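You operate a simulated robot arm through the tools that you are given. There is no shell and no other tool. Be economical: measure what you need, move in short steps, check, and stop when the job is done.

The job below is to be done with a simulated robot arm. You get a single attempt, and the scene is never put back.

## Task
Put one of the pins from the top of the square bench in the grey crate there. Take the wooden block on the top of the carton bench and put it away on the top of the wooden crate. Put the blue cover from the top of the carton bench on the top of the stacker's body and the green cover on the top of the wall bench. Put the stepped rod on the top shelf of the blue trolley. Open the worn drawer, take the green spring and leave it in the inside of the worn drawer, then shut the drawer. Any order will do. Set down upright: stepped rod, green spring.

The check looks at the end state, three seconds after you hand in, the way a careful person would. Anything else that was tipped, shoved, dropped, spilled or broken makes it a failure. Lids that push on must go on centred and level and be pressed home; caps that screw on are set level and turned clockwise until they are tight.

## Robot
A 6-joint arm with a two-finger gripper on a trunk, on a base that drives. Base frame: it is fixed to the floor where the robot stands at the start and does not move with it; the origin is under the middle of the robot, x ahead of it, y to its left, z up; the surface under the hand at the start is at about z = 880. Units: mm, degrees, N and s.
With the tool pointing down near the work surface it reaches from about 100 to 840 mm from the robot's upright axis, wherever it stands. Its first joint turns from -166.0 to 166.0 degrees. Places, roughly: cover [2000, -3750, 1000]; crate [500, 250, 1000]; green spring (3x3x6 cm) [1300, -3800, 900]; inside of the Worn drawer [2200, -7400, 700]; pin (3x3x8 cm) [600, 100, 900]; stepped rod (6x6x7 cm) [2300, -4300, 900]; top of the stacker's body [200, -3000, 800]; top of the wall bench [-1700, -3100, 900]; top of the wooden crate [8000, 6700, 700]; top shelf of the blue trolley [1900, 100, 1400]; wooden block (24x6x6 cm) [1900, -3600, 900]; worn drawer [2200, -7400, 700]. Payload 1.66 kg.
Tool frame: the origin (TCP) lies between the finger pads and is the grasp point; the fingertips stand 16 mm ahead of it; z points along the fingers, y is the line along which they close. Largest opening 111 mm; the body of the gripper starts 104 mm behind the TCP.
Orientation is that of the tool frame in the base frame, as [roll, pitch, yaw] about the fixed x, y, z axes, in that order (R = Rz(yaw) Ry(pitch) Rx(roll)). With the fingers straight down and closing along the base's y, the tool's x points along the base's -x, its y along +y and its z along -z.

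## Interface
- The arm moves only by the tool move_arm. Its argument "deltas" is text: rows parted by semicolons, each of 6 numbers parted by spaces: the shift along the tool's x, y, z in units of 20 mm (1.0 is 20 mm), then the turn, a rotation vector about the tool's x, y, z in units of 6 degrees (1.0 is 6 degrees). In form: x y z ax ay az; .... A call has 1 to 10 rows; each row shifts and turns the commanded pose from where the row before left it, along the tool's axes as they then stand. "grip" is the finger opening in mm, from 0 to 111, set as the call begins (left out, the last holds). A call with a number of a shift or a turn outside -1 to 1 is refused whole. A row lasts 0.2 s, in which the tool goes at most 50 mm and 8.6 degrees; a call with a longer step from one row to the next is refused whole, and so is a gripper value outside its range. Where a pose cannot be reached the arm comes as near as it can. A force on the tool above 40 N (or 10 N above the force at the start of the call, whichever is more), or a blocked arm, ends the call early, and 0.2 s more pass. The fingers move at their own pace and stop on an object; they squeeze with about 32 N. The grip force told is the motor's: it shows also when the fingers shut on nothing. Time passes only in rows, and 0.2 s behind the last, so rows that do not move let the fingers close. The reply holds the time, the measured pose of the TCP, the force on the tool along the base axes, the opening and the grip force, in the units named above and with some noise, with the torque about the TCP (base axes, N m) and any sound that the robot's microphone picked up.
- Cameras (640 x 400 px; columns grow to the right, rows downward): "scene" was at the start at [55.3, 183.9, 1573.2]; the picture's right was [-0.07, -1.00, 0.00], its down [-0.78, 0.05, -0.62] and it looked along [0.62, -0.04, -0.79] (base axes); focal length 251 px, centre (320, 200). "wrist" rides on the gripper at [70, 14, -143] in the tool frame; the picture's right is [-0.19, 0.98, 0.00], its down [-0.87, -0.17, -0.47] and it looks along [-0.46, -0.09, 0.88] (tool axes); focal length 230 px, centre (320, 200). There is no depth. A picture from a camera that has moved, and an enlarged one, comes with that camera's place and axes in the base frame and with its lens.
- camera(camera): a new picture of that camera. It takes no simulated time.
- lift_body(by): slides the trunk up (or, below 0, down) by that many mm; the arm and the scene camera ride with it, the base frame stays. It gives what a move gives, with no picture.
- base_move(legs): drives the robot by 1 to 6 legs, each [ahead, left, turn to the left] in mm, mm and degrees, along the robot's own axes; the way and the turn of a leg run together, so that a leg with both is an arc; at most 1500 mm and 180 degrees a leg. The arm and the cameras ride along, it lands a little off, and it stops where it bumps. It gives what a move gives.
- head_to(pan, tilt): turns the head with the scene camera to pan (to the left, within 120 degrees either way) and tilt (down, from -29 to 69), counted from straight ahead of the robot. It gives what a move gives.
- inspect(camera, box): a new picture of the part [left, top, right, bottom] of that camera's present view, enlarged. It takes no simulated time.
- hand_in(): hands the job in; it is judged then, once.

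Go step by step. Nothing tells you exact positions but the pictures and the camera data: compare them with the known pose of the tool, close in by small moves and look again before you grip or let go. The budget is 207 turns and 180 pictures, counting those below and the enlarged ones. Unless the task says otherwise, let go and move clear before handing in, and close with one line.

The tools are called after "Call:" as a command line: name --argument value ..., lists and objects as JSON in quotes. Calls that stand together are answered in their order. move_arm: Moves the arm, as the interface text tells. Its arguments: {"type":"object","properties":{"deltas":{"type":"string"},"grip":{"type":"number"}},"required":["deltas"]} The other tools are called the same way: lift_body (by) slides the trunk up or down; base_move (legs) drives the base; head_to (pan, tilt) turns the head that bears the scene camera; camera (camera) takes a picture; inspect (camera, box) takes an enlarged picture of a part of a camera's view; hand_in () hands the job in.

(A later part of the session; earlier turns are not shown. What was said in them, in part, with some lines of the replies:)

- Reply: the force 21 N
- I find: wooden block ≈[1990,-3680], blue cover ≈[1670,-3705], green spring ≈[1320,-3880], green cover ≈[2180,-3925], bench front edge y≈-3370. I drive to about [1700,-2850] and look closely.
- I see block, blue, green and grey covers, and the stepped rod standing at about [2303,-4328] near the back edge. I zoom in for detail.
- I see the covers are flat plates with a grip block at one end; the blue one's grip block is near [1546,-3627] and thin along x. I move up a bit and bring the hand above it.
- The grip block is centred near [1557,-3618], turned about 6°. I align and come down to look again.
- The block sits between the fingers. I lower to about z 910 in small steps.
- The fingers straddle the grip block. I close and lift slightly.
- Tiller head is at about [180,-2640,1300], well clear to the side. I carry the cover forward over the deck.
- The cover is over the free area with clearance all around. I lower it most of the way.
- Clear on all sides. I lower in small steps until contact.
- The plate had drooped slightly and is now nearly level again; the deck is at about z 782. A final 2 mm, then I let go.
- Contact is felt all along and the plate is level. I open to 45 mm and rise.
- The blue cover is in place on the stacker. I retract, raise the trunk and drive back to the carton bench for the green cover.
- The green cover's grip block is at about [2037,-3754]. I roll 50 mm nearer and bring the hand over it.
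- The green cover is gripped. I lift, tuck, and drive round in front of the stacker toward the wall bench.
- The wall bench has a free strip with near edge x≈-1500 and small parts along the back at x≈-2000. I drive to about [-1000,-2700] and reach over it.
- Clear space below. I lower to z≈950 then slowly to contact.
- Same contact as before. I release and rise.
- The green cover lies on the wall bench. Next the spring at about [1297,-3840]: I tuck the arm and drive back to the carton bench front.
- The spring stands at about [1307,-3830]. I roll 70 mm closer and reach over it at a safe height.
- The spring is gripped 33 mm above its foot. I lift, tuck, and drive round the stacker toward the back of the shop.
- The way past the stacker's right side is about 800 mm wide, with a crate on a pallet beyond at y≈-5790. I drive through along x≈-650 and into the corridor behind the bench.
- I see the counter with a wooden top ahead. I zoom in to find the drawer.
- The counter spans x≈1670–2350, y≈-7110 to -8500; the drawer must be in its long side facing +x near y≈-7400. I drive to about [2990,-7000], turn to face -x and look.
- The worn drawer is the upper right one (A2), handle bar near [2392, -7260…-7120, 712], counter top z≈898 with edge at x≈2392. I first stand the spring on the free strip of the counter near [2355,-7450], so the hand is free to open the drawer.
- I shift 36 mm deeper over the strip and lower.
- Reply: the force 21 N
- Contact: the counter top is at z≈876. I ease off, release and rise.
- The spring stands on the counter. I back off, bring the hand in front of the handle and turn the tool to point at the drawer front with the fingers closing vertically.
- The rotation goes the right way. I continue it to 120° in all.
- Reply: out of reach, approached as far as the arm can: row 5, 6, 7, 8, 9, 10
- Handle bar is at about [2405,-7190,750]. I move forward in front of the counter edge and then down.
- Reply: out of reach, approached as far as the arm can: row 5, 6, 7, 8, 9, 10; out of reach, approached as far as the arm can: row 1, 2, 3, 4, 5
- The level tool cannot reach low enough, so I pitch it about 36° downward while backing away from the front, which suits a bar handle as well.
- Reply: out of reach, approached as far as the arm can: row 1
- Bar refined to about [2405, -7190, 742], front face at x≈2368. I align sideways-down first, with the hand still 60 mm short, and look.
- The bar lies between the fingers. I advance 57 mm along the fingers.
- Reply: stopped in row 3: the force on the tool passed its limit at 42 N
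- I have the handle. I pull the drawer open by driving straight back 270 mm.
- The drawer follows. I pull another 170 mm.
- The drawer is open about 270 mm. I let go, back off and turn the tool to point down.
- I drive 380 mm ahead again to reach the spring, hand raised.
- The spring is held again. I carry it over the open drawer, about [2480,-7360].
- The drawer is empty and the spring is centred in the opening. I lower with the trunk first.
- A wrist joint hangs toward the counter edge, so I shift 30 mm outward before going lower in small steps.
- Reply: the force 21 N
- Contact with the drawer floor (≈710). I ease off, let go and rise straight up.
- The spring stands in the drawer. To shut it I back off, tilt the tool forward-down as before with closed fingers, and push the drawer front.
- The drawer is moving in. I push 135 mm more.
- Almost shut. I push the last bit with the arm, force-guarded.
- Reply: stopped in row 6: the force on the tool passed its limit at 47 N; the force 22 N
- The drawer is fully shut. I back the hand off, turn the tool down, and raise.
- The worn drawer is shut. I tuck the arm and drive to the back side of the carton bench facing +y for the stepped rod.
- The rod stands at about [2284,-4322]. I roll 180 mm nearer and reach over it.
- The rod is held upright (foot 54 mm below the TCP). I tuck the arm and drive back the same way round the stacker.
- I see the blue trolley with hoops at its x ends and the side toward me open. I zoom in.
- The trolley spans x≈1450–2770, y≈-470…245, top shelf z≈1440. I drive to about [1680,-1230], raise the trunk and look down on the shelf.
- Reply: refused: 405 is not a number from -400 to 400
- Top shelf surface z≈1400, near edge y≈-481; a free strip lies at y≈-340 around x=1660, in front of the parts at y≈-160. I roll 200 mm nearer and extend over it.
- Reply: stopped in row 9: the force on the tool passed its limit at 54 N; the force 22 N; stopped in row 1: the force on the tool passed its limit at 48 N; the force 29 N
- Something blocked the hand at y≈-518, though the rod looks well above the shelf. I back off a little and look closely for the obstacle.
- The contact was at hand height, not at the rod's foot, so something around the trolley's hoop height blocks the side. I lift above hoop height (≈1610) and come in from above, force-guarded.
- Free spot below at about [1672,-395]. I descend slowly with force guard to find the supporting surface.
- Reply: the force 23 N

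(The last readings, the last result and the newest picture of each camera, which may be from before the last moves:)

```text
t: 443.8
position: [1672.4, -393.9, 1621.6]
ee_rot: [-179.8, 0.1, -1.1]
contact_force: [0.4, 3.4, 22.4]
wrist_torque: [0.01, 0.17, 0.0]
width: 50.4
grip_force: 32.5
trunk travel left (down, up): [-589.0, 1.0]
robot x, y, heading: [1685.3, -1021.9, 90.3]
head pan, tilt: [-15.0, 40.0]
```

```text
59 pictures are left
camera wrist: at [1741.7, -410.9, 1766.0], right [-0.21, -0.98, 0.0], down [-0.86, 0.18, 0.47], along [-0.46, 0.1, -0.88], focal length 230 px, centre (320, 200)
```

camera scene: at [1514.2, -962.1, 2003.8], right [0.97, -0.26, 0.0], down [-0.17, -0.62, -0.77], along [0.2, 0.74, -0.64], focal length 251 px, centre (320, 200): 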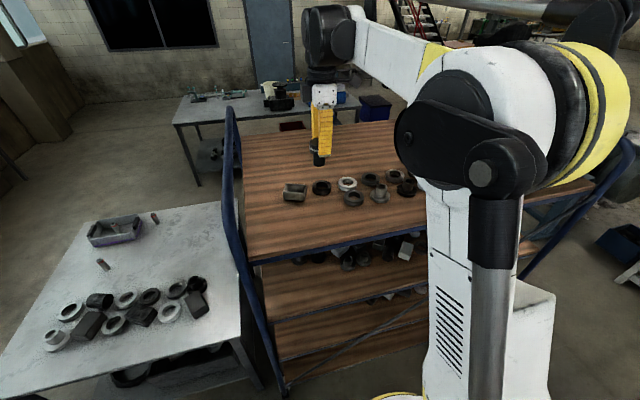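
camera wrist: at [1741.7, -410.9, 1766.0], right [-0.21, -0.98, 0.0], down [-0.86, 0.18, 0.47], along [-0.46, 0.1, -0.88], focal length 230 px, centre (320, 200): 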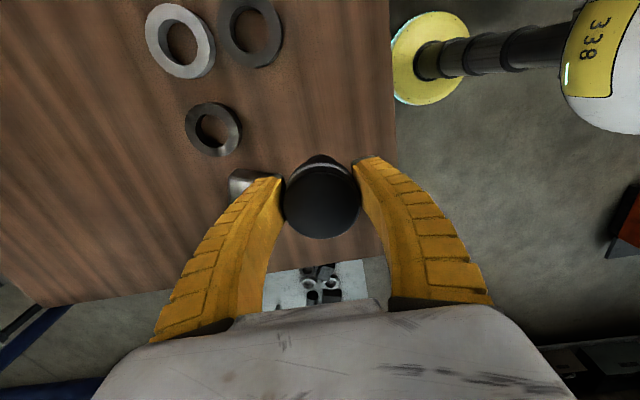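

A surface is felt at z≈1567 here although the shelf looks to be at ≈1430; the hoops' region seems to be blocked near this side. The rough target given ([1900,100,1400]) lies toward the north side, so I retract and drive round to approach from there.

Call:
move_arm --deltas "0 0 -1 0 0 0;0 0 -1 0 0 0;0 0 -1 0 0 0;0 0 -1 0 0 0;0 1 0 0 0 0;0 1 0 0 0 0;0 1 0 0 0 0;0 1 0 0 0 0;0 1 0 0 0 0;0 1 0 0 0 0"

Call:
move_arm --deltas "0 1 0 0 0 0;0 1 0 0 0 0;0 1 0 0 0 0;0 1 0 0 0 0;0 1 0 0 0 0;0 1 0 0 0 0;0 1 0 0 0 0;0 1 0 0 0 0;0 0 0 0 0 0"

Call:
base_move --legs '[[-150, 1400, 0], [200, 350, 0], [1400, 0, 0], [500, 0, 0]]'

Call:
head_to --pan -75 --tilt 30

Call:
camera --camera "scene"

```text
t: 446.0
position: [1667.9, -513.7, 1701.3]
ee_rot: [-179.8, 0.1, -1.1]
contact_force: [1.1, 0.0, -7.4]
wrist_torque: [0.05, -0.05, 0.0]
width: 45.9
grip_force: 32.0
trunk travel left (down, up): [-589.0, 1.0]
robot x, y, heading: [1681.6, -1020.8, 89.7]
head pan, tilt: [-15.0, 40.0]
```

```text
t: 448.0
position: [1666.9, -671.2, 1701.4]
ee_rot: [-179.9, 0.0, -1.3]
contact_force: [0.9, 0.4, -7.8]
wrist_torque: [-0.05, -0.07, 0.0]
width: 46.1
grip_force: 32.1
trunk travel left (down, up): [-589.0, 1.0]
robot x, y, heading: [1680.4, -1022.0, 90.2]
head pan, tilt: [-15.0, 40.0]
```

```text
t: 466.1
position: [-65.2, 1255.9, 1701.0]
ee_rot: [-179.7, 0.1, -1.8]
contact_force: [-0.8, 0.3, -7.2]
wrist_torque: [-0.05, -0.08, 0.0]
width: 45.7
grip_force: 31.6
trunk travel left (down, up): [-589.0, 1.0]
robot x, y, heading: [-53.4, 910.7, 89.6]
head pan, tilt: [-15.0, 40.0]
```

```text
t: 467.4
position: [-65.7, 1256.7, 1701.5]
ee_rot: [-179.9, 0.1, -1.8]
contact_force: [0.5, 0.0, -7.9]
wrist_torque: [0.05, -0.06, -0.01]
width: 45.8
grip_force: 32.0
trunk travel left (down, up): [-589.0, 1.0]
robot x, y, heading: [-56.3, 905.2, 89.3]
head pan, tilt: [-75.0, 30.0]
```

```text
58 pictures are left
camera scene: at [-157.3, 910.5, 2019.1], right [0.25, -0.97, 0.0], down [-0.48, -0.12, -0.87], along [0.84, 0.22, -0.5], focal length 251 px, centre (320, 200)
```

scene: 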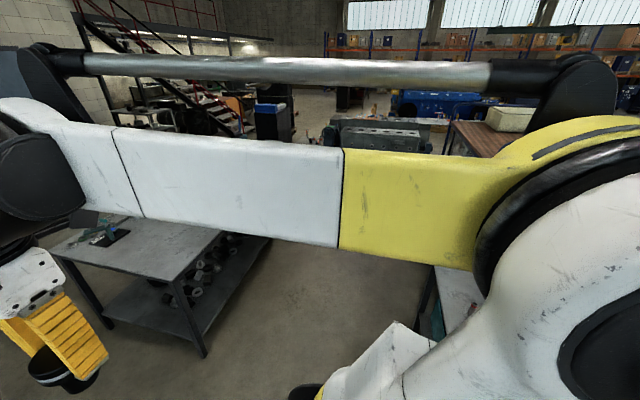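

The corridor north of the bench is clear. I drive east along it, turn to face the trolley and look down on the shelf.

Call:
base_move --legs '[[0, -1000, 0.5], [0, -970, 0], [0, 0, 180]]'

Call:
head_to --pan -10 --tilt 42

Call:
camera --camera "scene"

```text
t: 484.6
position: [1940.8, 548.9, 1701.3]
ee_rot: [-179.9, 0.2, 178.4]
contact_force: [0.4, 0.3, -7.0]
wrist_torque: [-0.01, 0.07, 0.0]
width: 45.9
grip_force: 32.0
trunk travel left (down, up): [-589.0, 1.0]
robot x, y, heading: [1929.2, 897.9, -90.1]
head pan, tilt: [-75.0, 30.0]
```

```text
t: 486.0
position: [1941.3, 548.9, 1701.4]
ee_rot: [-179.9, 0.1, 178.5]
contact_force: [-0.1, 0.0, -7.2]
wrist_torque: [-0.03, 0.03, 0.02]
width: 45.8
grip_force: 32.2
trunk travel left (down, up): [-589.0, 1.0]
robot x, y, heading: [1928.1, 899.9, -90.3]
head pan, tilt: [-10.0, 42.0]
```

```text
57 pictures are left
camera scene: at [2103.5, 834.7, 2000.8], right [-0.98, 0.18, 0.0], down [0.12, 0.66, -0.74], along [-0.13, -0.73, -0.67], focal length 251 px, centre (320, 200)
```

scene: 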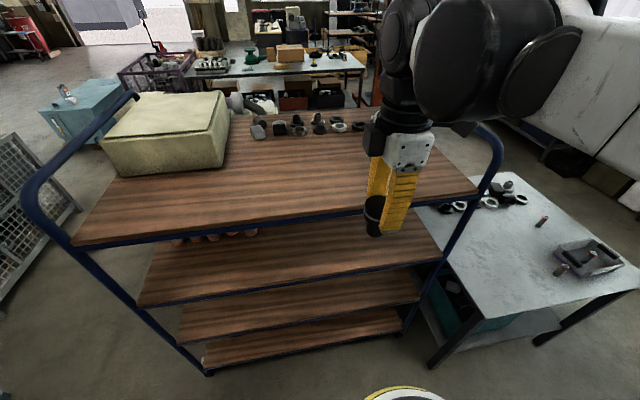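

The north half of the top shelf is bare wood. I approach above hoop height to about [1900,110].

Call:
base_move --legs '[[100, 0, 0]]'

Call:
move_arm --deltas "0.2 -1 0 0 0 0;0.2 -1 0 0 0 0;0.2 -1 0 0 0 0;0.2 -1 0 0 0 0;0.2 -1 0 0 0 0;0.2 -1 0 0 0 0;0.2 -1 0 0 0 0;0.2 -1 0 0 0 0;0.2 -1 0 0 0 0;0.2 -1 0 0 0 0"

Call:
move_arm --deltas "0 -1 0 0 0 0;0 -1 0 0 0 0;0 -1 0 0 0 0;0 -1 0 0 0 0;0 -1 0 0 0 0;0 -1 0 0 0 0;0 -1 0 0 0 0;0 0 0.5 0 0 0;0 0 0.5 0 0 0;0 0 0 0 0 0"

Call:
camera --camera "wrist"

```text
t: 487.1
position: [1940.7, 449.1, 1700.3]
ee_rot: [-179.9, 0.1, 178.5]
contact_force: [0.6, 0.5, -8.8]
wrist_torque: [-0.01, 0.02, -0.01]
width: 45.8
grip_force: 31.6
trunk travel left (down, up): [-589.0, 1.0]
robot x, y, heading: [1930.6, 800.4, -90.5]
head pan, tilt: [-10.0, 42.0]
```

```text
t: 489.4
position: [1893.9, 247.9, 1702.1]
ee_rot: [-179.9, 0.0, 178.4]
contact_force: [-1.0, 0.2, -6.9]
wrist_torque: [0.04, 0.05, -0.02]
width: 46.0
grip_force: 32.7
trunk travel left (down, up): [-589.0, 1.0]
robot x, y, heading: [1929.1, 800.2, -90.2]
head pan, tilt: [-10.0, 42.0]
```

```text
t: 491.6
position: [1892.8, 109.3, 1681.3]
ee_rot: [-179.9, 0.2, 178.6]
contact_force: [1.0, -0.1, -6.4]
wrist_torque: [-0.01, 0.03, 0.0]
width: 46.1
grip_force: 32.0
trunk travel left (down, up): [-589.0, 1.0]
robot x, y, heading: [1927.6, 799.2, -90.4]
head pan, tilt: [-10.0, 42.0]
```

```text
56 pictures are left
camera wrist: at [1821.7, 124.5, 1824.9], right [0.22, 0.98, 0.0], down [0.86, -0.19, 0.47], along [0.46, -0.1, -0.88], focal length 230 px, centre (320, 200)
```

wrist: 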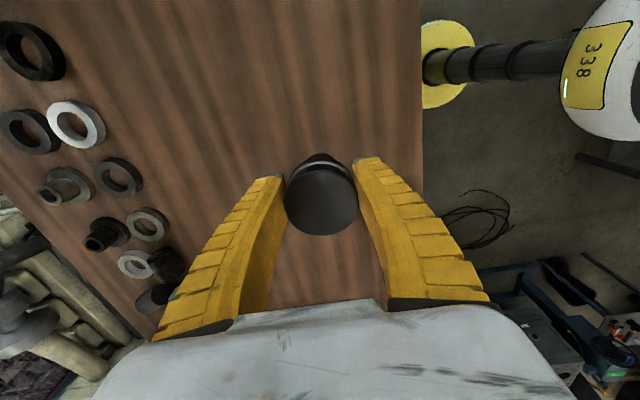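

Call:
move_arm --deltas "0 0 0.4 0 0 0;0 0 0.4 0 0 0;0 0 0.4 0 0 0;0 0 0.4 0 0 0;0 0 0.4 0 0 0;0 0 0.4 0 0 0;0 0 0.4 0 0 0;0 0 0.4 0 0 0;0 0 0 0 0 0"

```text
t: 493.6
position: [1892.4, 110.1, 1616.6]
ee_rot: [-179.9, 0.1, 178.6]
contact_force: [0.4, 0.8, -6.4]
wrist_torque: [0.0, 0.0, -0.05]
width: 45.9
grip_force: 31.8
trunk travel left (down, up): [-589.0, 1.0]
robot x, y, heading: [1928.7, 799.7, -90.5]
head pan, tilt: [-10.0, 42.0]
```

Already lower than the earlier contact without touching. I go on down slowly.

Call:
move_arm --deltas "0 0 0.4 0 0 0;0 0 0.4 0 0 0;0 0 0.4 0 0 0;0 0 0.4 0 0 0;0 0 0.4 0 0 0;0 0 0.4 0 0 0;0 0 0.4 0 0 0;0 0 0.4 0 0 0;0 0 0.4 0 0 0;0 0 0 0 0 0"

Call:
camera --camera "wrist"

```text
t: 495.8
position: [1891.8, 110.5, 1545.5]
ee_rot: [-180.0, 0.1, 178.5]
contact_force: [0.0, -0.1, -8.0]
wrist_torque: [0.01, 0.07, 0.01]
width: 45.6
grip_force: 32.1
trunk travel left (down, up): [-589.0, 1.0]
robot x, y, heading: [1928.1, 799.4, -90.3]
head pan, tilt: [-10.0, 42.0]
```

```text
55 pictures are left
camera wrist: at [1821.1, 124.6, 1688.6], right [0.22, 0.98, 0.0], down [0.86, -0.19, 0.47], along [0.46, -0.1, -0.88], focal length 230 px, centre (320, 200)
```

wrist: 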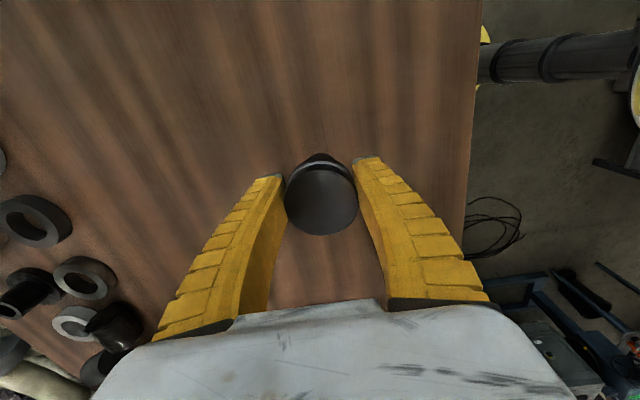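

Call:
move_arm --deltas "0 0 0.4 0 0 0;0 0 0.4 0 0 0;0 0 0.4 0 0 0;0 0 0.4 0 0 0;0 0 0.2 0 0 0;0 0 0.2 0 0 0;0 0 0.2 0 0 0;0 0 0.2 0 0 0;0 0 0.2 0 0 0;0 0 0 0 0 0"

Call:
inspect --camera "scene" --box '[260, 80, 500, 260]'

```text
t: 497.9
position: [1892.6, 109.7, 1494.8]
ee_rot: [-179.8, 0.1, 178.5]
contact_force: [-0.6, -9.9, 21.3]
wrist_torque: [-0.15, 0.05, -0.05]
width: 49.6
grip_force: 32.0
trunk travel left (down, up): [-589.0, 1.0]
robot x, y, heading: [1927.5, 797.7, -90.5]
head pan, tilt: [-10.0, 42.0]
```

```text
2.22 times, centred on (380, 170) of scene
camera zoom: at [2103.0, 735.9, 2001.1], right [-0.98, 0.18, 0.0], down [0.12, 0.66, -0.74], along [-0.13, -0.73, -0.67], focal length 558 px, centre (187, 267)
```

zoom: 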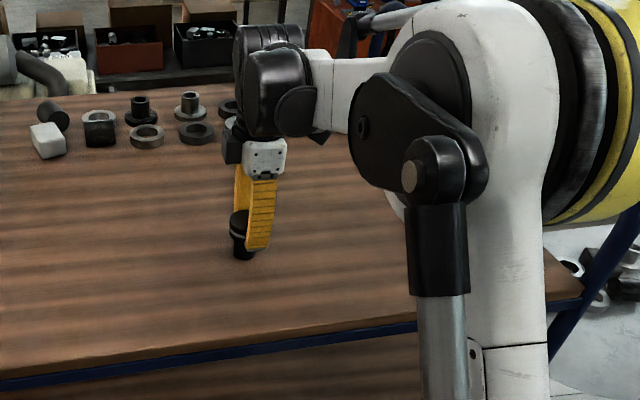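

The rod touches the shelf (z≈1440) well clear of everything. I ease off, release and rise.

Call:
move_arm --deltas "0 0 -0.08 0 0 0;0 0 0 0 0 0"

Call:
move_arm --deltas "0 0 0 0 0 0;0 0 0 0 0 0;0 0 -0.5 0 0 0;0 0 -1 0 0 0;0 0 -1 0 0 0;0 0 -1 0 0 0;0 0 -1 0 0 0;0 0 -1 0 0 0;0 0 -1 0 0 0;0 0 -1 0 0 0" --grip 80

Call:
camera --camera "wrist"

Call:
inspect --camera "scene" --box '[260, 80, 500, 260]'

```text
t: 498.6
position: [1892.4, 111.0, 1496.0]
ee_rot: [-179.8, 0.2, 178.5]
contact_force: [-1.5, -7.4, 15.0]
wrist_torque: [-0.05, -0.04, -0.02]
width: 47.5
grip_force: 31.9
trunk travel left (down, up): [-589.0, 1.0]
robot x, y, heading: [1927.5, 797.1, -90.3]
head pan, tilt: [-10.0, 42.0]
```

```text
t: 500.8
position: [1891.3, 111.9, 1646.3]
ee_rot: [-179.8, 0.1, 178.4]
contact_force: [-0.5, 0.6, 0.2]
wrist_torque: [0.0, 0.03, 0.0]
width: 81.5
grip_force: 0.6
trunk travel left (down, up): [-589.0, 1.0]
robot x, y, heading: [1927.2, 800.0, -90.1]
head pan, tilt: [-10.0, 42.0]
```

```text
53 pictures are left
camera wrist: at [1822.1, 126.6, 1789.8], right [0.22, 0.98, 0.0], down [0.86, -0.19, 0.47], along [0.46, -0.1, -0.88], focal length 230 px, centre (320, 200)
```

wrist: 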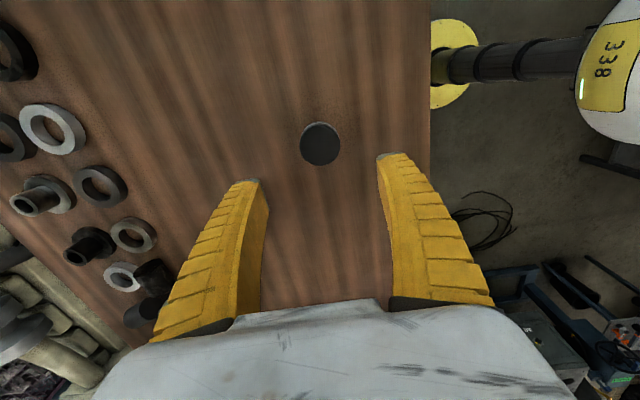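

```text
2.22 times, centred on (380, 170) of scene
camera zoom: at [2103.1, 735.9, 2000.9], right [-0.98, 0.18, 0.0], down [0.12, 0.66, -0.74], along [-0.13, -0.73, -0.67], focal length 558 px, centre (187, 267)
```

zoom: 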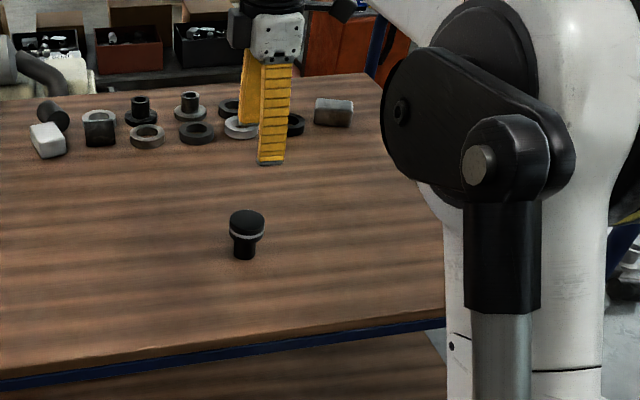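

The rod stands upright on the shelf. I retract, lower the trunk, and drive round back to the carton bench for the wooden block.

Call:
move_arm --deltas "0 0 -1 0 0 0;0 0 -1 0 0 0;0 1 0 0 0 0;0 1 0 0 0 0;0 1 0 0 0 0;0 1 0 0 0 0;0 1 0 0 0 0;0 1 0 0 0 0;0 1 0 0 0 0;0 1 0 0 0 0"

Call:
move_arm --deltas "0 1 0 0 0 0;0 1 0 0 0 0;0 1 0 0 0 0;0 1 0 0 0 0;0 1 0 0 0 0;0 1 0 0 0 0;0 1 0 0 0 0;0 1 0 0 0 0;0 1 0 0 0 0;0 0 0 0 0 0"

Call:
base_move --legs '[[-150, -1000, 0], [0, -980, 0]]'

Call:
lift_body --by -400

Call:
base_move --legs '[[1400, 0, 0], [900, 0, 0], [800, 900, 0], [650, 1000, 0]]'

Call:
head_to --pan 0 --tilt 42

Call:
camera --camera "scene"

```text
t: 502.9
position: [1894.8, 273.4, 1683.4]
ee_rot: [-179.8, 0.1, 178.5]
contact_force: [-0.7, -0.3, -0.3]
wrist_torque: [-0.03, 0.01, 0.0]
width: 81.4
grip_force: 0.8
trunk travel left (down, up): [-589.0, 1.0]
robot x, y, heading: [1931.9, 797.5, -90.3]
head pan, tilt: [-10.0, 42.0]
```

```text
t: 505.1
position: [1899.9, 449.3, 1685.3]
ee_rot: [-179.9, 0.1, 178.5]
contact_force: [0.3, 0.0, -0.4]
wrist_torque: [0.06, 0.04, 0.01]
width: 81.3
grip_force: 1.0
trunk travel left (down, up): [-589.0, 1.0]
robot x, y, heading: [1928.2, 802.2, -90.3]
head pan, tilt: [-10.0, 42.0]
```

```text
t: 515.1
position: [-87.0, 609.8, 1685.3]
ee_rot: [-179.7, 0.1, 178.9]
contact_force: [-0.1, -1.1, -0.1]
wrist_torque: [-0.03, 0.01, -0.03]
width: 81.4
grip_force: 1.1
trunk travel left (down, up): [-589.0, 1.0]
robot x, y, heading: [-63.1, 959.2, -90.0]
head pan, tilt: [-10.0, 42.0]
```

```text
t: 519.0
position: [-87.9, 609.2, 1284.9]
ee_rot: [-179.8, 0.0, 178.9]
contact_force: [-0.4, 0.0, -0.1]
wrist_torque: [0.0, 0.0, 0.0]
width: 81.1
grip_force: 0.2
trunk travel left (down, up): [-189.0, 401.0]
robot x, y, heading: [-67.1, 958.8, -90.2]
head pan, tilt: [-10.0, 42.0]
```

```text
t: 541.5
position: [1827.8, -3074.6, 1284.9]
ee_rot: [-179.9, 0.1, -179.1]
contact_force: [0.0, 0.0, 0.2]
wrist_torque: [0.02, -0.01, 0.0]
width: 81.5
grip_force: 1.1
trunk travel left (down, up): [-189.0, 401.0]
robot x, y, heading: [1844.5, -2723.9, -87.9]
head pan, tilt: [-10.0, 42.0]
```

```text
t: 542.2
position: [1826.5, -3076.0, 1285.4]
ee_rot: [-179.8, 0.1, -179.1]
contact_force: [0.2, -0.1, 0.1]
wrist_torque: [0.03, 0.01, 0.01]
width: 81.4
grip_force: 0.6
trunk travel left (down, up): [-189.0, 401.0]
robot x, y, heading: [1841.6, -2721.2, -87.9]
head pan, tilt: [0.0, 42.0]
```

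```text
51 pictures are left
camera scene: at [2032.0, -2782.6, 1600.9], right [-1.0, -0.04, 0.0], down [-0.02, 0.67, -0.74], along [0.03, -0.74, -0.67], focal length 251 px, centre (320, 200)
```

scene: 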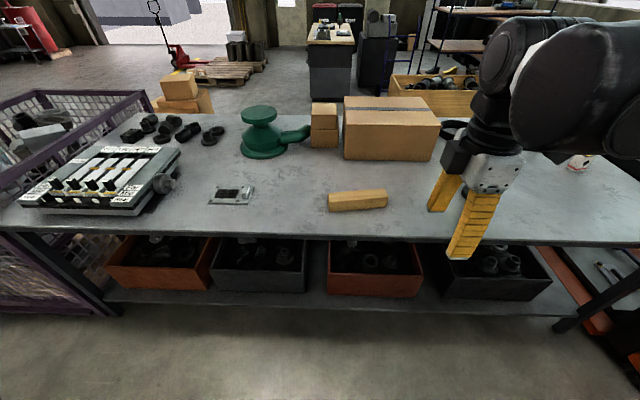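

The block is at about [1906,-3548], slightly turned. I roll forward and bring the hand over it.

Call:
base_move --legs '[[230, 0, -2]]'

Call:
move_arm --deltas "-0.5 -1 0.5 0 0 0;-0.5 -1 0.5 0 0 0;-0.5 -1 1 0 0 0;-0.5 -1 1 0 0 0;-0.5 -1 1 0 0 0;-0.5 -1 1 0 0 0;-0.5 -1 1 0 0 0;-0.5 -1 1 0 0 0;0 -1 1 0 0 0;0 -1 1 0 0 0" --grip 105

Call:
camera --camera "wrist"

```text
t: 543.9
position: [1817.3, -3304.5, 1285.5]
ee_rot: [-180.0, 0.1, 178.8]
contact_force: [-0.1, -0.3, -0.8]
wrist_torque: [0.03, 0.01, -0.03]
width: 81.4
grip_force: 1.2
trunk travel left (down, up): [-189.0, 401.0]
robot x, y, heading: [1843.8, -2956.6, -90.0]
head pan, tilt: [0.0, 42.0]
```

```text
t: 546.1
position: [1895.1, -3506.0, 1105.9]
ee_rot: [-180.0, 0.0, 178.7]
contact_force: [0.4, -0.1, -0.1]
wrist_torque: [0.03, 0.03, -0.02]
width: 105.6
grip_force: 0.5
trunk travel left (down, up): [-189.0, 401.0]
robot x, y, heading: [1844.3, -2953.3, -90.0]
head pan, tilt: [0.0, 42.0]
```

```text
50 pictures are left
camera wrist: at [1824.5, -3492.4, 1248.4], right [0.21, 0.98, 0.0], down [0.86, -0.18, 0.47], along [0.46, -0.1, -0.88], focal length 230 px, centre (320, 200)
```

wrist: 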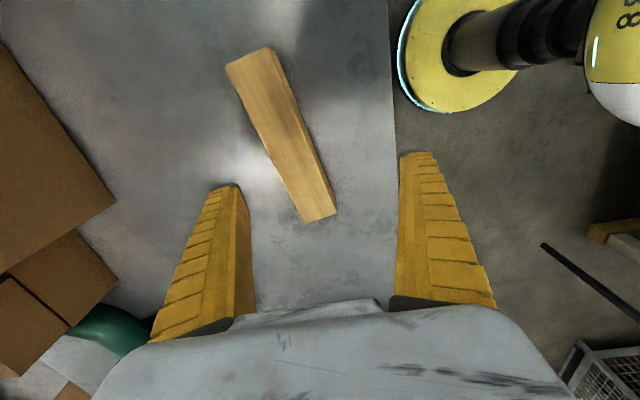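

Call:
move_arm --deltas "-0.4 -1 0 0 0 0;0 -1 0 0 0 0;0 -0.25 0 0 0 -0.65;0 0 0 0 0 -0.65;0 0 1 0 0 0;0 0 1 0 0 0;0 0 1 0 0 0;0 0 1 0 0 0;0 0 1 0 0 0;0 0 1 0 0 0" --grip 95

Call:
camera --camera "wrist"

```text
t: 548.3
position: [1901.9, -3551.6, 984.9]
ee_rot: [-179.7, 0.1, -173.3]
contact_force: [-0.5, 0.3, -0.2]
wrist_torque: [0.02, 0.01, 0.03]
width: 95.8
grip_force: 0.4
trunk travel left (down, up): [-189.0, 401.0]
robot x, y, heading: [1844.0, -2952.2, -90.0]
head pan, tilt: [0.0, 42.0]
```

```text
49 pictures are left
camera wrist: at [1829.5, -3546.8, 1128.6], right [0.08, 1.0, 0.0], down [0.88, -0.07, 0.47], along [0.47, -0.04, -0.88], focal length 230 px, centre (320, 200)
```

wrist: 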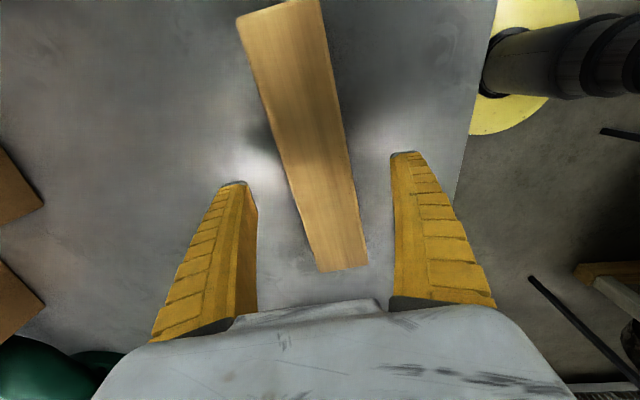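

Call:
move_arm --deltas "0 -0.2 1 0 0 -0.2;0 0 1 0 0 0;0 0 1 0 0 0;0 0 0.6 0 0 0;0 0 0 0 0 0"

Call:
move_arm --deltas "0 0 0 0 0 0;0 0 0 0 0 0;0 0 0 0 0 0" --grip 45

Call:
move_arm --deltas "0 0 -0.5 0 0 0;0 0 -1 0 0 0;0 0 -1 0 0 0;0 0 -1 0 0 0;0 0 -1 0 0 0;0 0 -1 0 0 0;0 0 -1 0 0 0;0 0 0 0 0 0"

Call:
camera --camera "wrist"

```text
t: 549.5
position: [1901.1, -3554.8, 914.2]
ee_rot: [-179.9, 0.1, -172.3]
contact_force: [-0.1, -0.2, -0.2]
wrist_torque: [0.0, 0.0, -0.01]
width: 96.0
grip_force: 0.4
trunk travel left (down, up): [-189.0, 401.0]
robot x, y, heading: [1847.7, -2955.1, -90.0]
head pan, tilt: [0.0, 42.0]
```

```text
t: 550.3
position: [1900.2, -3556.4, 914.6]
ee_rot: [-179.9, 0.2, -172.2]
contact_force: [-0.1, -1.8, 4.3]
wrist_torque: [-0.06, 0.01, 0.24]
width: 55.6
grip_force: 31.6
trunk travel left (down, up): [-189.0, 401.0]
robot x, y, heading: [1844.0, -2948.9, -90.0]
head pan, tilt: [0.0, 42.0]
```

```text
t: 552.1
position: [1902.5, -3555.3, 1044.6]
ee_rot: [-179.8, 0.1, -172.1]
contact_force: [-0.1, -0.6, -4.0]
wrist_torque: [-0.04, 0.06, 0.0]
width: 55.7
grip_force: 32.0
trunk travel left (down, up): [-189.0, 401.0]
robot x, y, heading: [1841.9, -2953.6, -89.8]
head pan, tilt: [0.0, 42.0]
```

```text
48 pictures are left
camera wrist: at [1830.6, -3551.6, 1188.2], right [0.05, 1.0, 0.0], down [0.88, -0.05, 0.47], along [0.47, -0.03, -0.88], focal length 230 px, centre (320, 200)
```

wrist: 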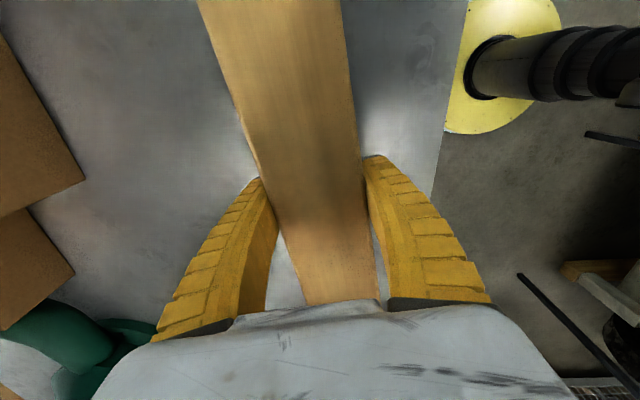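

The block is held level. I tuck it and drive to the north corridor, then look toward the wooden crate's corner (northeast).

Call:
move_arm --deltas "0 1 -1 0 0 0;0 1 -1 0 0 0;0 1 -1 0 0 0;0 1 -1 0 0 0;0 1 -1 0 0 0;0 1 -1 0 0 0;0 1 -1 0 0 0;0 1 -1 0 0 0;0 1 -1 0 0 0;0 1 -1 0 0 0"

Call:
move_arm --deltas "0.5 1 0 0 0 0.6;0.5 1 0 0 0 0.6;0 0.5 0 0 0 0;0 0 0 0 0 0"

Call:
base_move --legs '[[-650, -1000, 0], [-800, -900, 0], [-900, 0, 0], [-1400, 0, 0]]'

```text
t: 554.3
position: [1873.3, -3355.0, 1243.8]
ee_rot: [-179.8, 0.0, -172.2]
contact_force: [-0.7, 0.6, -2.9]
wrist_torque: [-0.02, 0.04, 0.01]
width: 55.7
grip_force: 31.6
trunk travel left (down, up): [-189.0, 401.0]
robot x, y, heading: [1844.7, -2955.4, -90.1]
head pan, tilt: [0.0, 42.0]
```

```text
t: 555.3
position: [1849.7, -3308.3, 1242.6]
ee_rot: [-179.8, 0.2, -179.4]
contact_force: [0.3, -0.8, -4.2]
wrist_torque: [-0.02, 0.04, 0.0]
width: 55.1
grip_force: 32.1
trunk travel left (down, up): [-189.0, 401.0]
robot x, y, heading: [1842.2, -2956.2, -89.8]
head pan, tilt: [0.0, 42.0]
```

```text
t: 577.9
position: [-54.5, 440.6, 1243.8]
ee_rot: [-179.8, 0.1, -178.4]
contact_force: [-0.3, 0.0, -3.5]
wrist_torque: [0.01, 0.03, -0.02]
width: 55.2
grip_force: 31.7
trunk travel left (down, up): [-189.0, 401.0]
robot x, y, heading: [-66.6, 794.8, -89.1]
head pan, tilt: [0.0, 42.0]
```

Call:
base_move --legs '[[-250, 0, 0], [0, 0, 89], [1500, 0, 0], [800, 0, 0]]'

Call:
head_to --pan 20 --tilt 12

Call:
camera --camera "scene"

```text
t: 594.5
position: [2592.1, 1055.0, 1243.6]
ee_rot: [-180.0, 0.1, -89.7]
contact_force: [-0.5, -0.1, -3.8]
wrist_torque: [0.03, 0.01, 0.0]
width: 55.3
grip_force: 32.0
trunk travel left (down, up): [-189.0, 401.0]
robot x, y, heading: [2238.6, 1056.3, -0.3]
head pan, tilt: [0.0, 42.0]
```

```text
t: 595.5
position: [2594.0, 1056.3, 1243.8]
ee_rot: [-179.8, 0.1, -89.6]
contact_force: [-0.5, 0.3, -3.6]
wrist_torque: [-0.02, -0.01, 0.01]
width: 54.8
grip_force: 32.4
trunk travel left (down, up): [-189.0, 401.0]
robot x, y, heading: [2233.9, 1053.0, -0.3]
head pan, tilt: [20.0, 12.0]
```

```text
47 pictures are left
camera scene: at [2306.6, 1272.0, 1648.1], right [0.34, -0.94, 0.0], down [-0.2, -0.07, -0.98], along [0.92, 0.33, -0.21], focal length 251 px, centre (320, 200)
```

scene: 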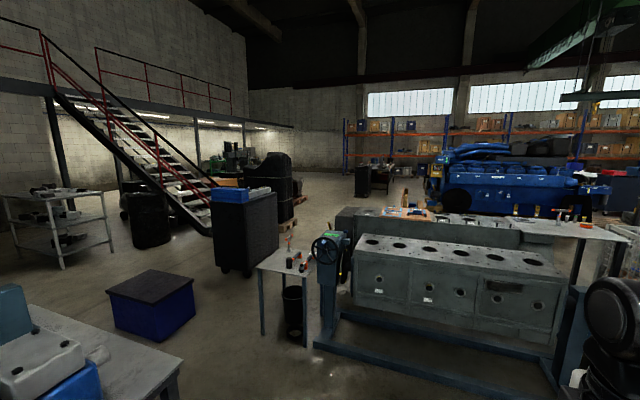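

I zoom toward the region of the wooden crate.

Call:
inspect --camera "scene" --box '[100, 130, 400, 290]'

Call:
lift_body --by 390

Call:
head_to --pan 35 --tilt 14

Call:
camera --camera "scene"

```text
2.13 times, centred on (250, 210) of scene
camera zoom: at [2306.6, 1272.0, 1648.1], right [0.34, -0.94, 0.0], down [-0.2, -0.07, -0.98], along [0.92, 0.33, -0.21], focal length 536 px, centre (469, 179)
```

zoom: 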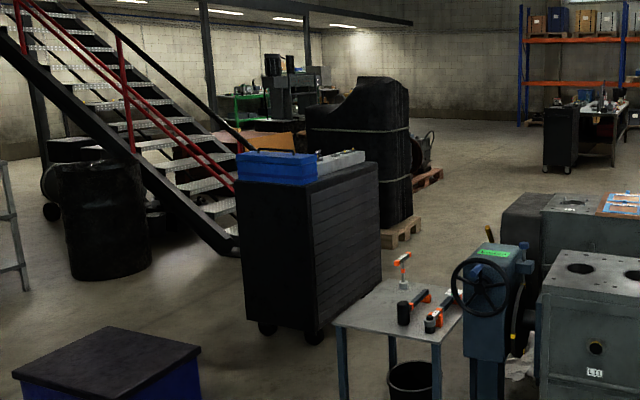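

```text
t: 599.2
position: [2592.6, 1056.1, 1633.4]
ee_rot: [-179.8, 0.2, -89.6]
contact_force: [0.0, 0.4, -3.7]
wrist_torque: [-0.03, 0.0, -0.02]
width: 55.2
grip_force: 32.0
trunk travel left (down, up): [-579.0, 11.0]
robot x, y, heading: [2237.8, 1055.4, -0.1]
head pan, tilt: [20.0, 12.0]
```

```text
t: 600.0
position: [2592.3, 1056.2, 1634.2]
ee_rot: [-179.8, 0.1, -89.6]
contact_force: [0.0, 0.3, -3.8]
wrist_torque: [0.0, -0.02, -0.01]
width: 55.6
grip_force: 32.2
trunk travel left (down, up): [-579.0, 11.0]
robot x, y, heading: [2237.6, 1051.6, -0.4]
head pan, tilt: [35.0, 14.0]
```

```text
45 pictures are left
camera scene: at [2295.6, 1293.6, 2035.0], right [0.57, -0.82, 0.0], down [-0.2, -0.14, -0.97], along [0.8, 0.55, -0.24], focal length 251 px, centre (320, 200)
```

scene: 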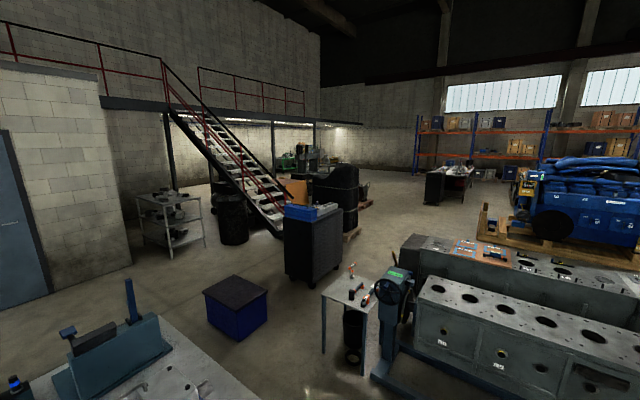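

The wooden crate shows as a brown box beyond the dark cabinet. The open corridor runs along y≈2700; I drive it in stages with the trunk raised so the arm clears things.

Call:
base_move --legs '[[1110, 750, 0.3], [150, 960, 0], [900, 0, 0]]'

Call:
head_to --pan 10 --tilt 35

Call:
camera --camera "scene"

```text
t: 615.7
position: [4750.7, 2764.8, 1633.3]
ee_rot: [-179.7, 0.1, -90.2]
contact_force: [0.3, 0.8, -3.7]
wrist_torque: [0.01, 0.0, -0.03]
width: 55.4
grip_force: 32.3
trunk travel left (down, up): [-579.0, 11.0]
robot x, y, heading: [4396.4, 2768.7, -0.9]
head pan, tilt: [35.0, 14.0]
```

```text
t: 616.6
position: [4749.3, 2764.5, 1633.4]
ee_rot: [-179.7, 0.0, -90.3]
contact_force: [-0.4, -0.4, -3.5]
wrist_torque: [-0.04, -0.01, 0.01]
width: 55.3
grip_force: 32.0
trunk travel left (down, up): [-579.0, 11.0]
robot x, y, heading: [4400.2, 2769.2, -0.8]
head pan, tilt: [10.0, 35.0]
```

```text
44 pictures are left
camera scene: at [4465.8, 2967.5, 2001.4], right [0.16, -0.99, 0.0], down [-0.57, -0.09, -0.82], along [0.81, 0.13, -0.57], focal length 251 px, centre (320, 200)
```

scene: 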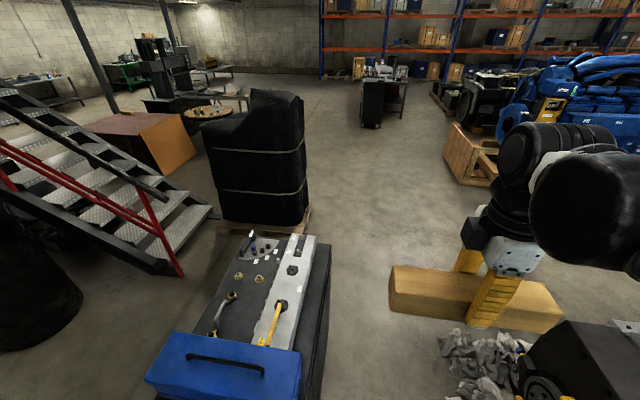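

I see the crate (brown box, near face y≈6040, x≈7600–8500) beyond the stair foot and the black covered load. I go on east to about [8000,2850] and look north.

Call:
base_move --legs '[[500, -130, 0.9], [1400, 60, 0], [1450, 100, 0], [250, 0, 0]]'

Call:
head_to --pan 85 --tilt 28

Call:
camera --camera "scene"

```text
t: 634.4
position: [8338.5, 2790.0, 1633.4]
ee_rot: [-179.8, 0.1, -90.0]
contact_force: [-0.4, -0.2, -4.3]
wrist_torque: [0.0, 0.0, 0.01]
width: 55.2
grip_force: 32.0
trunk travel left (down, up): [-579.0, 11.0]
robot x, y, heading: [7980.5, 2784.8, -0.8]
head pan, tilt: [10.0, 35.0]
```

```text
t: 635.9
position: [8339.2, 2789.8, 1633.1]
ee_rot: [-179.8, 0.1, -90.0]
contact_force: [-0.7, -1.1, -3.7]
wrist_torque: [-0.06, 0.02, 0.01]
width: 55.2
grip_force: 32.1
trunk travel left (down, up): [-579.0, 11.0]
robot x, y, heading: [7983.8, 2788.0, -1.0]
head pan, tilt: [85.0, 28.0]
```

```text
43 pictures are left
camera scene: at [7975.1, 3067.8, 2012.3], right [1.0, -0.1, 0.0], down [-0.05, -0.47, -0.88], along [0.09, 0.88, -0.47], focal length 251 px, centre (320, 200)
```

scene: 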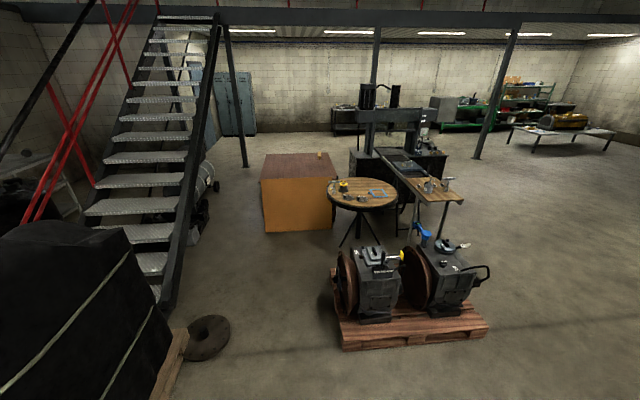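

The crate's top is free: x≈7530–8460, y≈5990–7190, z≈740. I turn to face it and drive up between the floor disc and the reel pallet.

Call:
base_move --legs '[[0, 0, 91], [1400, 220, 0], [1180, -30, 0]]'

Call:
head_to --pan -5 --tilt 40

Call:
camera --camera "scene"

```text
t: 652.3
position: [7784.7, 5706.4, 1634.0]
ee_rot: [-179.9, 0.1, 0.2]
contact_force: [-0.3, -0.3, -3.3]
wrist_torque: [-0.02, -0.02, 0.01]
width: 55.5
grip_force: 32.5
trunk travel left (down, up): [-579.0, 11.0]
robot x, y, heading: [7789.1, 5346.8, 89.7]
head pan, tilt: [85.0, 28.0]
```

```text
t: 654.0
position: [7785.0, 5706.3, 1632.8]
ee_rot: [-179.9, 0.0, 0.2]
contact_force: [-0.1, 0.1, -4.0]
wrist_torque: [0.0, -0.03, -0.02]
width: 55.3
grip_force: 31.2
trunk travel left (down, up): [-579.0, 11.0]
robot x, y, heading: [7786.8, 5350.8, 89.4]
head pan, tilt: [-5.0, 40.0]
```

```text
42 pictures are left
camera scene: at [7605.8, 5416.4, 1993.8], right [1.0, -0.09, 0.0], down [-0.06, -0.64, -0.77], along [0.07, 0.76, -0.64], focal length 251 px, centre (320, 200)
```

scene: 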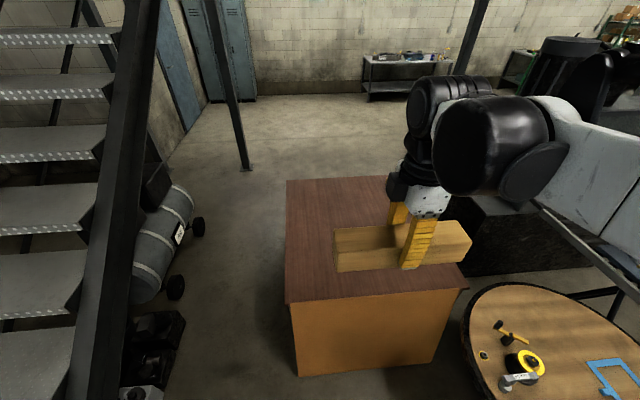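

Crate top: x≈7500–8500, y≈6090–7220, z≈720. I roll 200 mm nearer, lower the trunk, and reach over the top at about [7785,6260].

Call:
base_move --legs '[[200, 0, 0.5]]'

Call:
lift_body --by -400

Call:
move_arm --deltas "0 -1 0 0 0 0;0 -1 0 0 0 0;0 -1 0 0 0 0;0 -1 0 0 0 0;0 -1 0 0 0 0;0 -1 0 0 0 0;0 -1 0 0 0 0;0 -1 0 0 0 0;0 -1 0 0 0 0;0 -1 0 0 0 0"

Call:
move_arm --deltas "0 -1 0 0 0 0;0 -1 0 0 0 0;0 -1 0 0 0 0;0 -1 0 0 0 0;0 -1 0 0 0 0;0 -1 0 0 0 0;0 -1 0 0 0 0;0 -1 0 0 0 0;0 0 0 0 0 0"

Call:
lift_body --by -150

Call:
camera --camera "scene"

Call:
camera --camera "wrist"

```text
t: 655.6
position: [7782.0, 5905.3, 1633.2]
ee_rot: [-179.8, 0.0, 0.6]
contact_force: [0.4, 0.5, -4.6]
wrist_torque: [-0.03, -0.01, 0.01]
width: 55.1
grip_force: 32.8
trunk travel left (down, up): [-579.0, 11.0]
robot x, y, heading: [7793.9, 5550.2, 90.0]
head pan, tilt: [-5.0, 40.0]
```

```text
t: 659.4
position: [7782.0, 5904.3, 1232.9]
ee_rot: [-179.8, 0.1, 0.7]
contact_force: [-0.5, 0.0, -3.6]
wrist_torque: [-0.01, -0.01, 0.0]
width: 55.6
grip_force: 32.2
trunk travel left (down, up): [-179.0, 411.0]
robot x, y, heading: [7790.4, 5546.9, 89.8]
head pan, tilt: [-5.0, 40.0]
```

```text
t: 661.6
position: [7782.1, 6105.5, 1233.8]
ee_rot: [-179.9, 0.1, 0.5]
contact_force: [0.7, 0.3, -5.0]
wrist_torque: [-0.04, -0.02, -0.01]
width: 55.3
grip_force: 32.2
trunk travel left (down, up): [-179.0, 411.0]
robot x, y, heading: [7784.6, 5551.5, 90.1]
head pan, tilt: [-5.0, 40.0]
```

```text
t: 663.6
position: [7778.2, 6265.5, 1235.5]
ee_rot: [-179.8, 0.1, 0.5]
contact_force: [-0.2, -0.3, -4.1]
wrist_torque: [-0.02, -0.05, -0.01]
width: 55.4
grip_force: 32.1
trunk travel left (down, up): [-179.0, 411.0]
robot x, y, heading: [7787.6, 5547.2, 90.2]
head pan, tilt: [-5.0, 40.0]
```

```text
t: 665.3
position: [7778.2, 6265.6, 1086.2]
ee_rot: [-179.7, 0.1, 0.5]
contact_force: [0.8, -0.2, -3.2]
wrist_torque: [-0.03, -0.04, 0.02]
width: 55.5
grip_force: 32.3
trunk travel left (down, up): [-29.0, 561.0]
robot x, y, heading: [7789.3, 5546.1, 90.0]
head pan, tilt: [-5.0, 40.0]
```

```text
41 pictures are left
camera scene: at [7606.3, 5613.7, 1443.9], right [1.0, -0.09, 0.0], down [-0.06, -0.64, -0.77], along [0.07, 0.76, -0.64], focal length 251 px, centre (320, 200)
```

scene: 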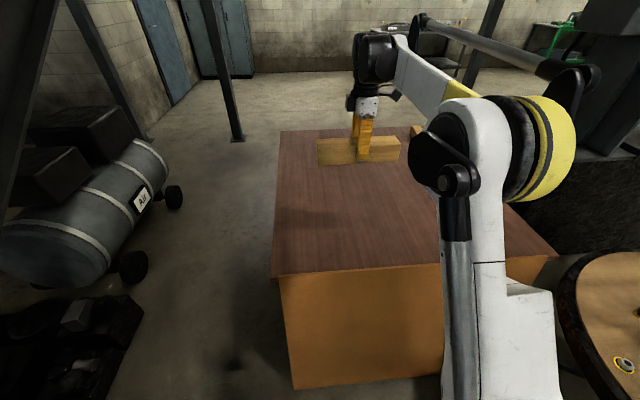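

```text
40 pictures are left
camera wrist: at [7847.5, 6250.8, 1228.5], right [-0.18, -0.98, 0.0], down [-0.87, 0.16, 0.47], along [-0.47, 0.09, -0.88], focal length 230 px, centre (320, 200)
```

wrist: 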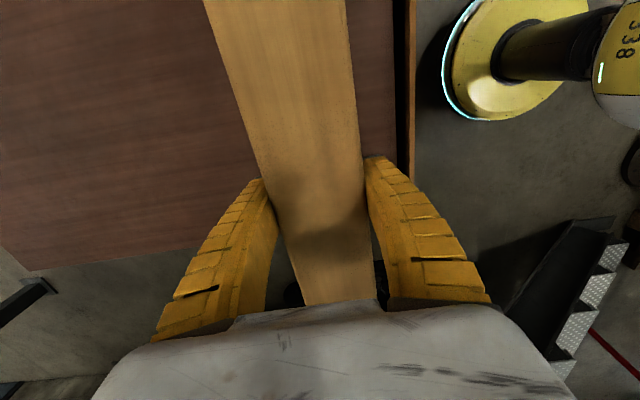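

The block is over the crate top, 145 mm in from the edge. I lower it.

Call:
move_arm --deltas "0 0 1 0 0 0;0 0 1 0 0 0;0 0 1 0 0 0;0 0 1 0 0 0;0 0 1 0 0 0;0 0 1 0 0 0;0 0 1 0 0 0;0 0 1 0 0 0;0 0 1 0 0 0;0 0 1 0 0 0"

Call:
move_arm --deltas "0 0 1 0 0 0;0 0 1 0 0 0;0 0 0.8 0 0 0;0 0 0.5 0 0 0;0 0 0.3 0 0 0;0 0 0.3 0 0 0;0 0 0 0 0 0"

Call:
camera --camera "wrist"

Call:
inspect --camera "scene" --box '[260, 60, 480, 240]'

```text
t: 667.5
position: [7775.6, 6265.2, 884.7]
ee_rot: [-179.9, 0.0, 0.6]
contact_force: [0.1, -0.3, -3.5]
wrist_torque: [0.01, -0.02, -0.01]
width: 55.5
grip_force: 31.9
trunk travel left (down, up): [-29.0, 561.0]
robot x, y, heading: [7783.1, 5551.4, 89.9]
head pan, tilt: [-5.0, 40.0]
```

```text
t: 669.1
position: [7777.8, 6267.1, 805.9]
ee_rot: [-179.9, 0.0, 0.6]
contact_force: [-0.3, 0.2, -4.2]
wrist_torque: [0.04, -0.01, 0.01]
width: 55.2
grip_force: 32.0
trunk travel left (down, up): [-29.0, 561.0]
robot x, y, heading: [7790.5, 5548.4, 90.0]
head pan, tilt: [-5.0, 40.0]
```

```text
39 pictures are left
camera wrist: at [7846.6, 6252.5, 949.5], right [-0.18, -0.98, 0.0], down [-0.87, 0.16, 0.47], along [-0.47, 0.09, -0.88], focal length 230 px, centre (320, 200)
```

wrist: 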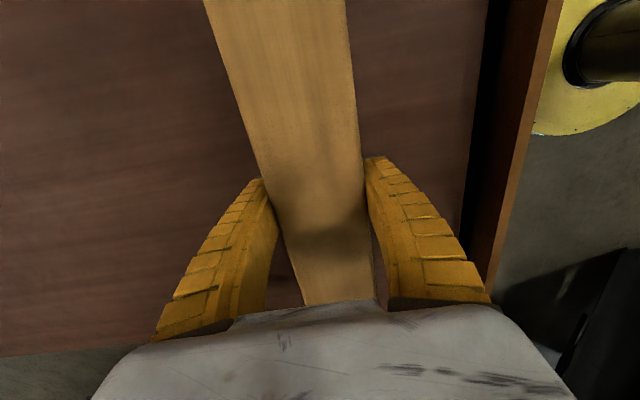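

```text
2.22 times, centred on (370, 150) of scene
camera zoom: at [7606.3, 5613.9, 1443.8], right [1.0, -0.09, 0.0], down [-0.06, -0.64, -0.77], along [0.07, 0.76, -0.64], focal length 558 px, centre (209, 311)
```

zoom: 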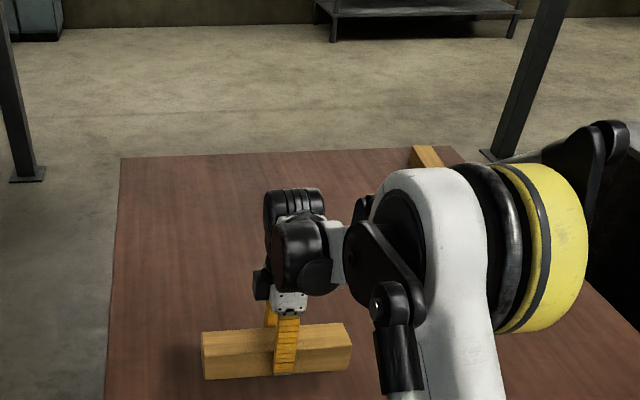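

Call:
move_arm --deltas "0 0 0.4 0 0 0;0 0 0.4 0 0 0;0 0 0.3 0 0 0;0 0 0.2 0 0 0;0 0 0.2 0 0 0;0 0 0.2 0 0 0;0 0 0.2 0 0 0;0 0 0.2 0 0 0;0 0 0 0 0 0"

```text
t: 671.1
position: [7776.6, 6265.3, 764.4]
ee_rot: [-179.8, 0.0, 0.7]
contact_force: [0.4, 0.4, -3.6]
wrist_torque: [-0.03, -0.03, -0.01]
width: 55.3
grip_force: 31.9
trunk travel left (down, up): [-29.0, 561.0]
robot x, y, heading: [7791.7, 5550.5, 89.9]
head pan, tilt: [-5.0, 40.0]
```

Call:
move_arm --deltas "0 0 0.15 0 0 0;0 0 0.15 0 0 0;0 0 0.15 0 0 0;0 0 0.15 0 0 0;0 0 0.15 0 0 0;0 0 0.15 0 0 0;0 0 0.15 0 0 0;0 0 0 0 0 0"

Call:
camera --camera "wrist"

```text
t: 672.9
position: [7777.1, 6265.9, 743.8]
ee_rot: [-179.8, 0.1, 0.6]
contact_force: [-0.2, -1.2, -4.5]
wrist_torque: [0.02, -0.03, 0.02]
width: 55.4
grip_force: 31.6
trunk travel left (down, up): [-29.0, 561.0]
robot x, y, heading: [7789.7, 5551.1, 89.9]
head pan, tilt: [-5.0, 40.0]
```

```text
37 pictures are left
camera wrist: at [7847.2, 6251.6, 887.2], right [-0.18, -0.98, 0.0], down [-0.87, 0.16, 0.47], along [-0.47, 0.09, -0.88], focal length 230 px, centre (320, 200)
```

wrist: 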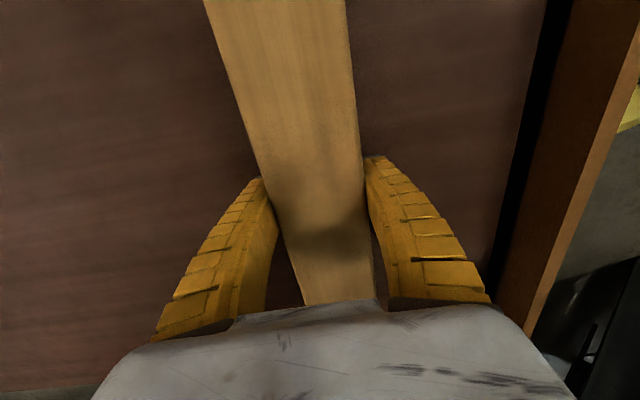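

Call:
move_arm --deltas "0 0 0.15 0 0 0;0 0 0.15 0 0 0;0 0 0.15 0 0 0;0 0 0.15 0 0 0;0 0 0.15 0 0 0;0 0 0.15 0 0 0;0 0 0.15 0 0 0;0 0 0.15 0 0 0;0 0 0 0 0 0"

```text
t: 674.9
position: [7777.3, 6265.1, 720.2]
ee_rot: [-179.7, 0.0, 0.5]
contact_force: [0.3, 11.7, 23.6]
wrist_torque: [0.2, 0.0, -0.03]
width: 57.7
grip_force: 31.9
trunk travel left (down, up): [-29.0, 561.0]
robot x, y, heading: [7785.5, 5551.1, 90.0]
head pan, tilt: [-5.0, 40.0]
```

Contact on the crate top (z≈687). I ease off, release and rise.

Call:
move_arm --deltas "0 0 -0.08 0 0 0;0 0 0 0 0 0"

Call:
move_arm --deltas "0 0 0 0 0 0;0 0 0 0 0 0;0 0 -0.5 0 0 0;0 0 -1 0 0 0;0 0 -1 0 0 0;0 0 -1 0 0 0;0 0 -1 0 0 0;0 0 -1 0 0 0;0 0 -1 0 0 0;0 0 -1 0 0 0" --grip 85

Call:
camera --camera "wrist"

Call:
camera --camera "scene"

```text
t: 675.5
position: [7777.2, 6266.0, 722.7]
ee_rot: [-179.8, 0.2, 0.6]
contact_force: [-1.4, 6.5, 13.9]
wrist_torque: [0.24, 0.03, 0.0]
width: 55.7
grip_force: 31.5
trunk travel left (down, up): [-29.0, 561.0]
robot x, y, heading: [7791.0, 5546.7, 90.3]
head pan, tilt: [-5.0, 40.0]
```

```text
t: 677.7
position: [7777.6, 6265.7, 870.8]
ee_rot: [-179.8, 0.1, 0.7]
contact_force: [0.1, 0.0, -0.7]
wrist_torque: [0.01, -0.01, -0.01]
width: 86.2
grip_force: 0.7
trunk travel left (down, up): [-29.0, 561.0]
robot x, y, heading: [7790.0, 5547.9, 90.0]
head pan, tilt: [-5.0, 40.0]
```

```text
36 pictures are left
camera wrist: at [7846.4, 6250.7, 1014.9], right [-0.18, -0.98, 0.0], down [-0.87, 0.16, 0.47], along [-0.47, 0.09, -0.88], focal length 230 px, centre (320, 200)
```

wrist: 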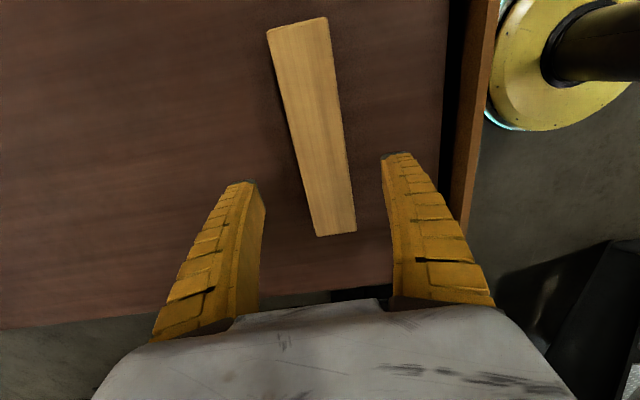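

```text
35 pictures are left
camera scene: at [7606.3, 5613.4, 1443.8], right [1.0, -0.09, 0.0], down [-0.06, -0.64, -0.77], along [0.07, 0.76, -0.64], focal length 251 px, centre (320, 200)
```

scene: 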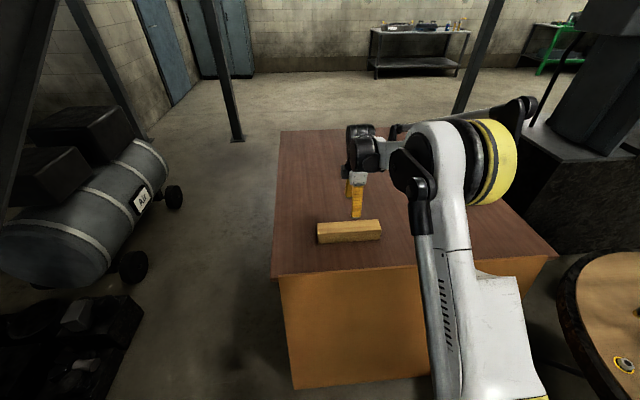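

The block lies on the wooden crate and every item is placed. I raise the hand a little further clear and hand in.

Call:
move_arm --deltas "0 0 -1 0 0 0;0 0 -1 0 0 0;0 0 -1 0 0 0;0 0 -1 0 0 0;0 0 -1 0 0 0;0 0 0 0 0 0"

Call:
hand_in

```text
t: 679.1
position: [7779.1, 6265.9, 972.0]
ee_rot: [-179.8, 0.1, 0.6]
contact_force: [0.4, 0.8, 0.5]
wrist_torque: [0.0, -0.01, 0.01]
width: 86.2
grip_force: 0.7
trunk travel left (down, up): [-29.0, 561.0]
robot x, y, heading: [7788.0, 5552.0, 89.9]
head pan, tilt: [-5.0, 40.0]
```

```text
The job is handed in.
```

All six items are in place and the job is handed in; two things are unconfirmed: I could not see the spring after shutting the drawer, and the rod once bumped the trolley at about 54 N, with no visible shift.
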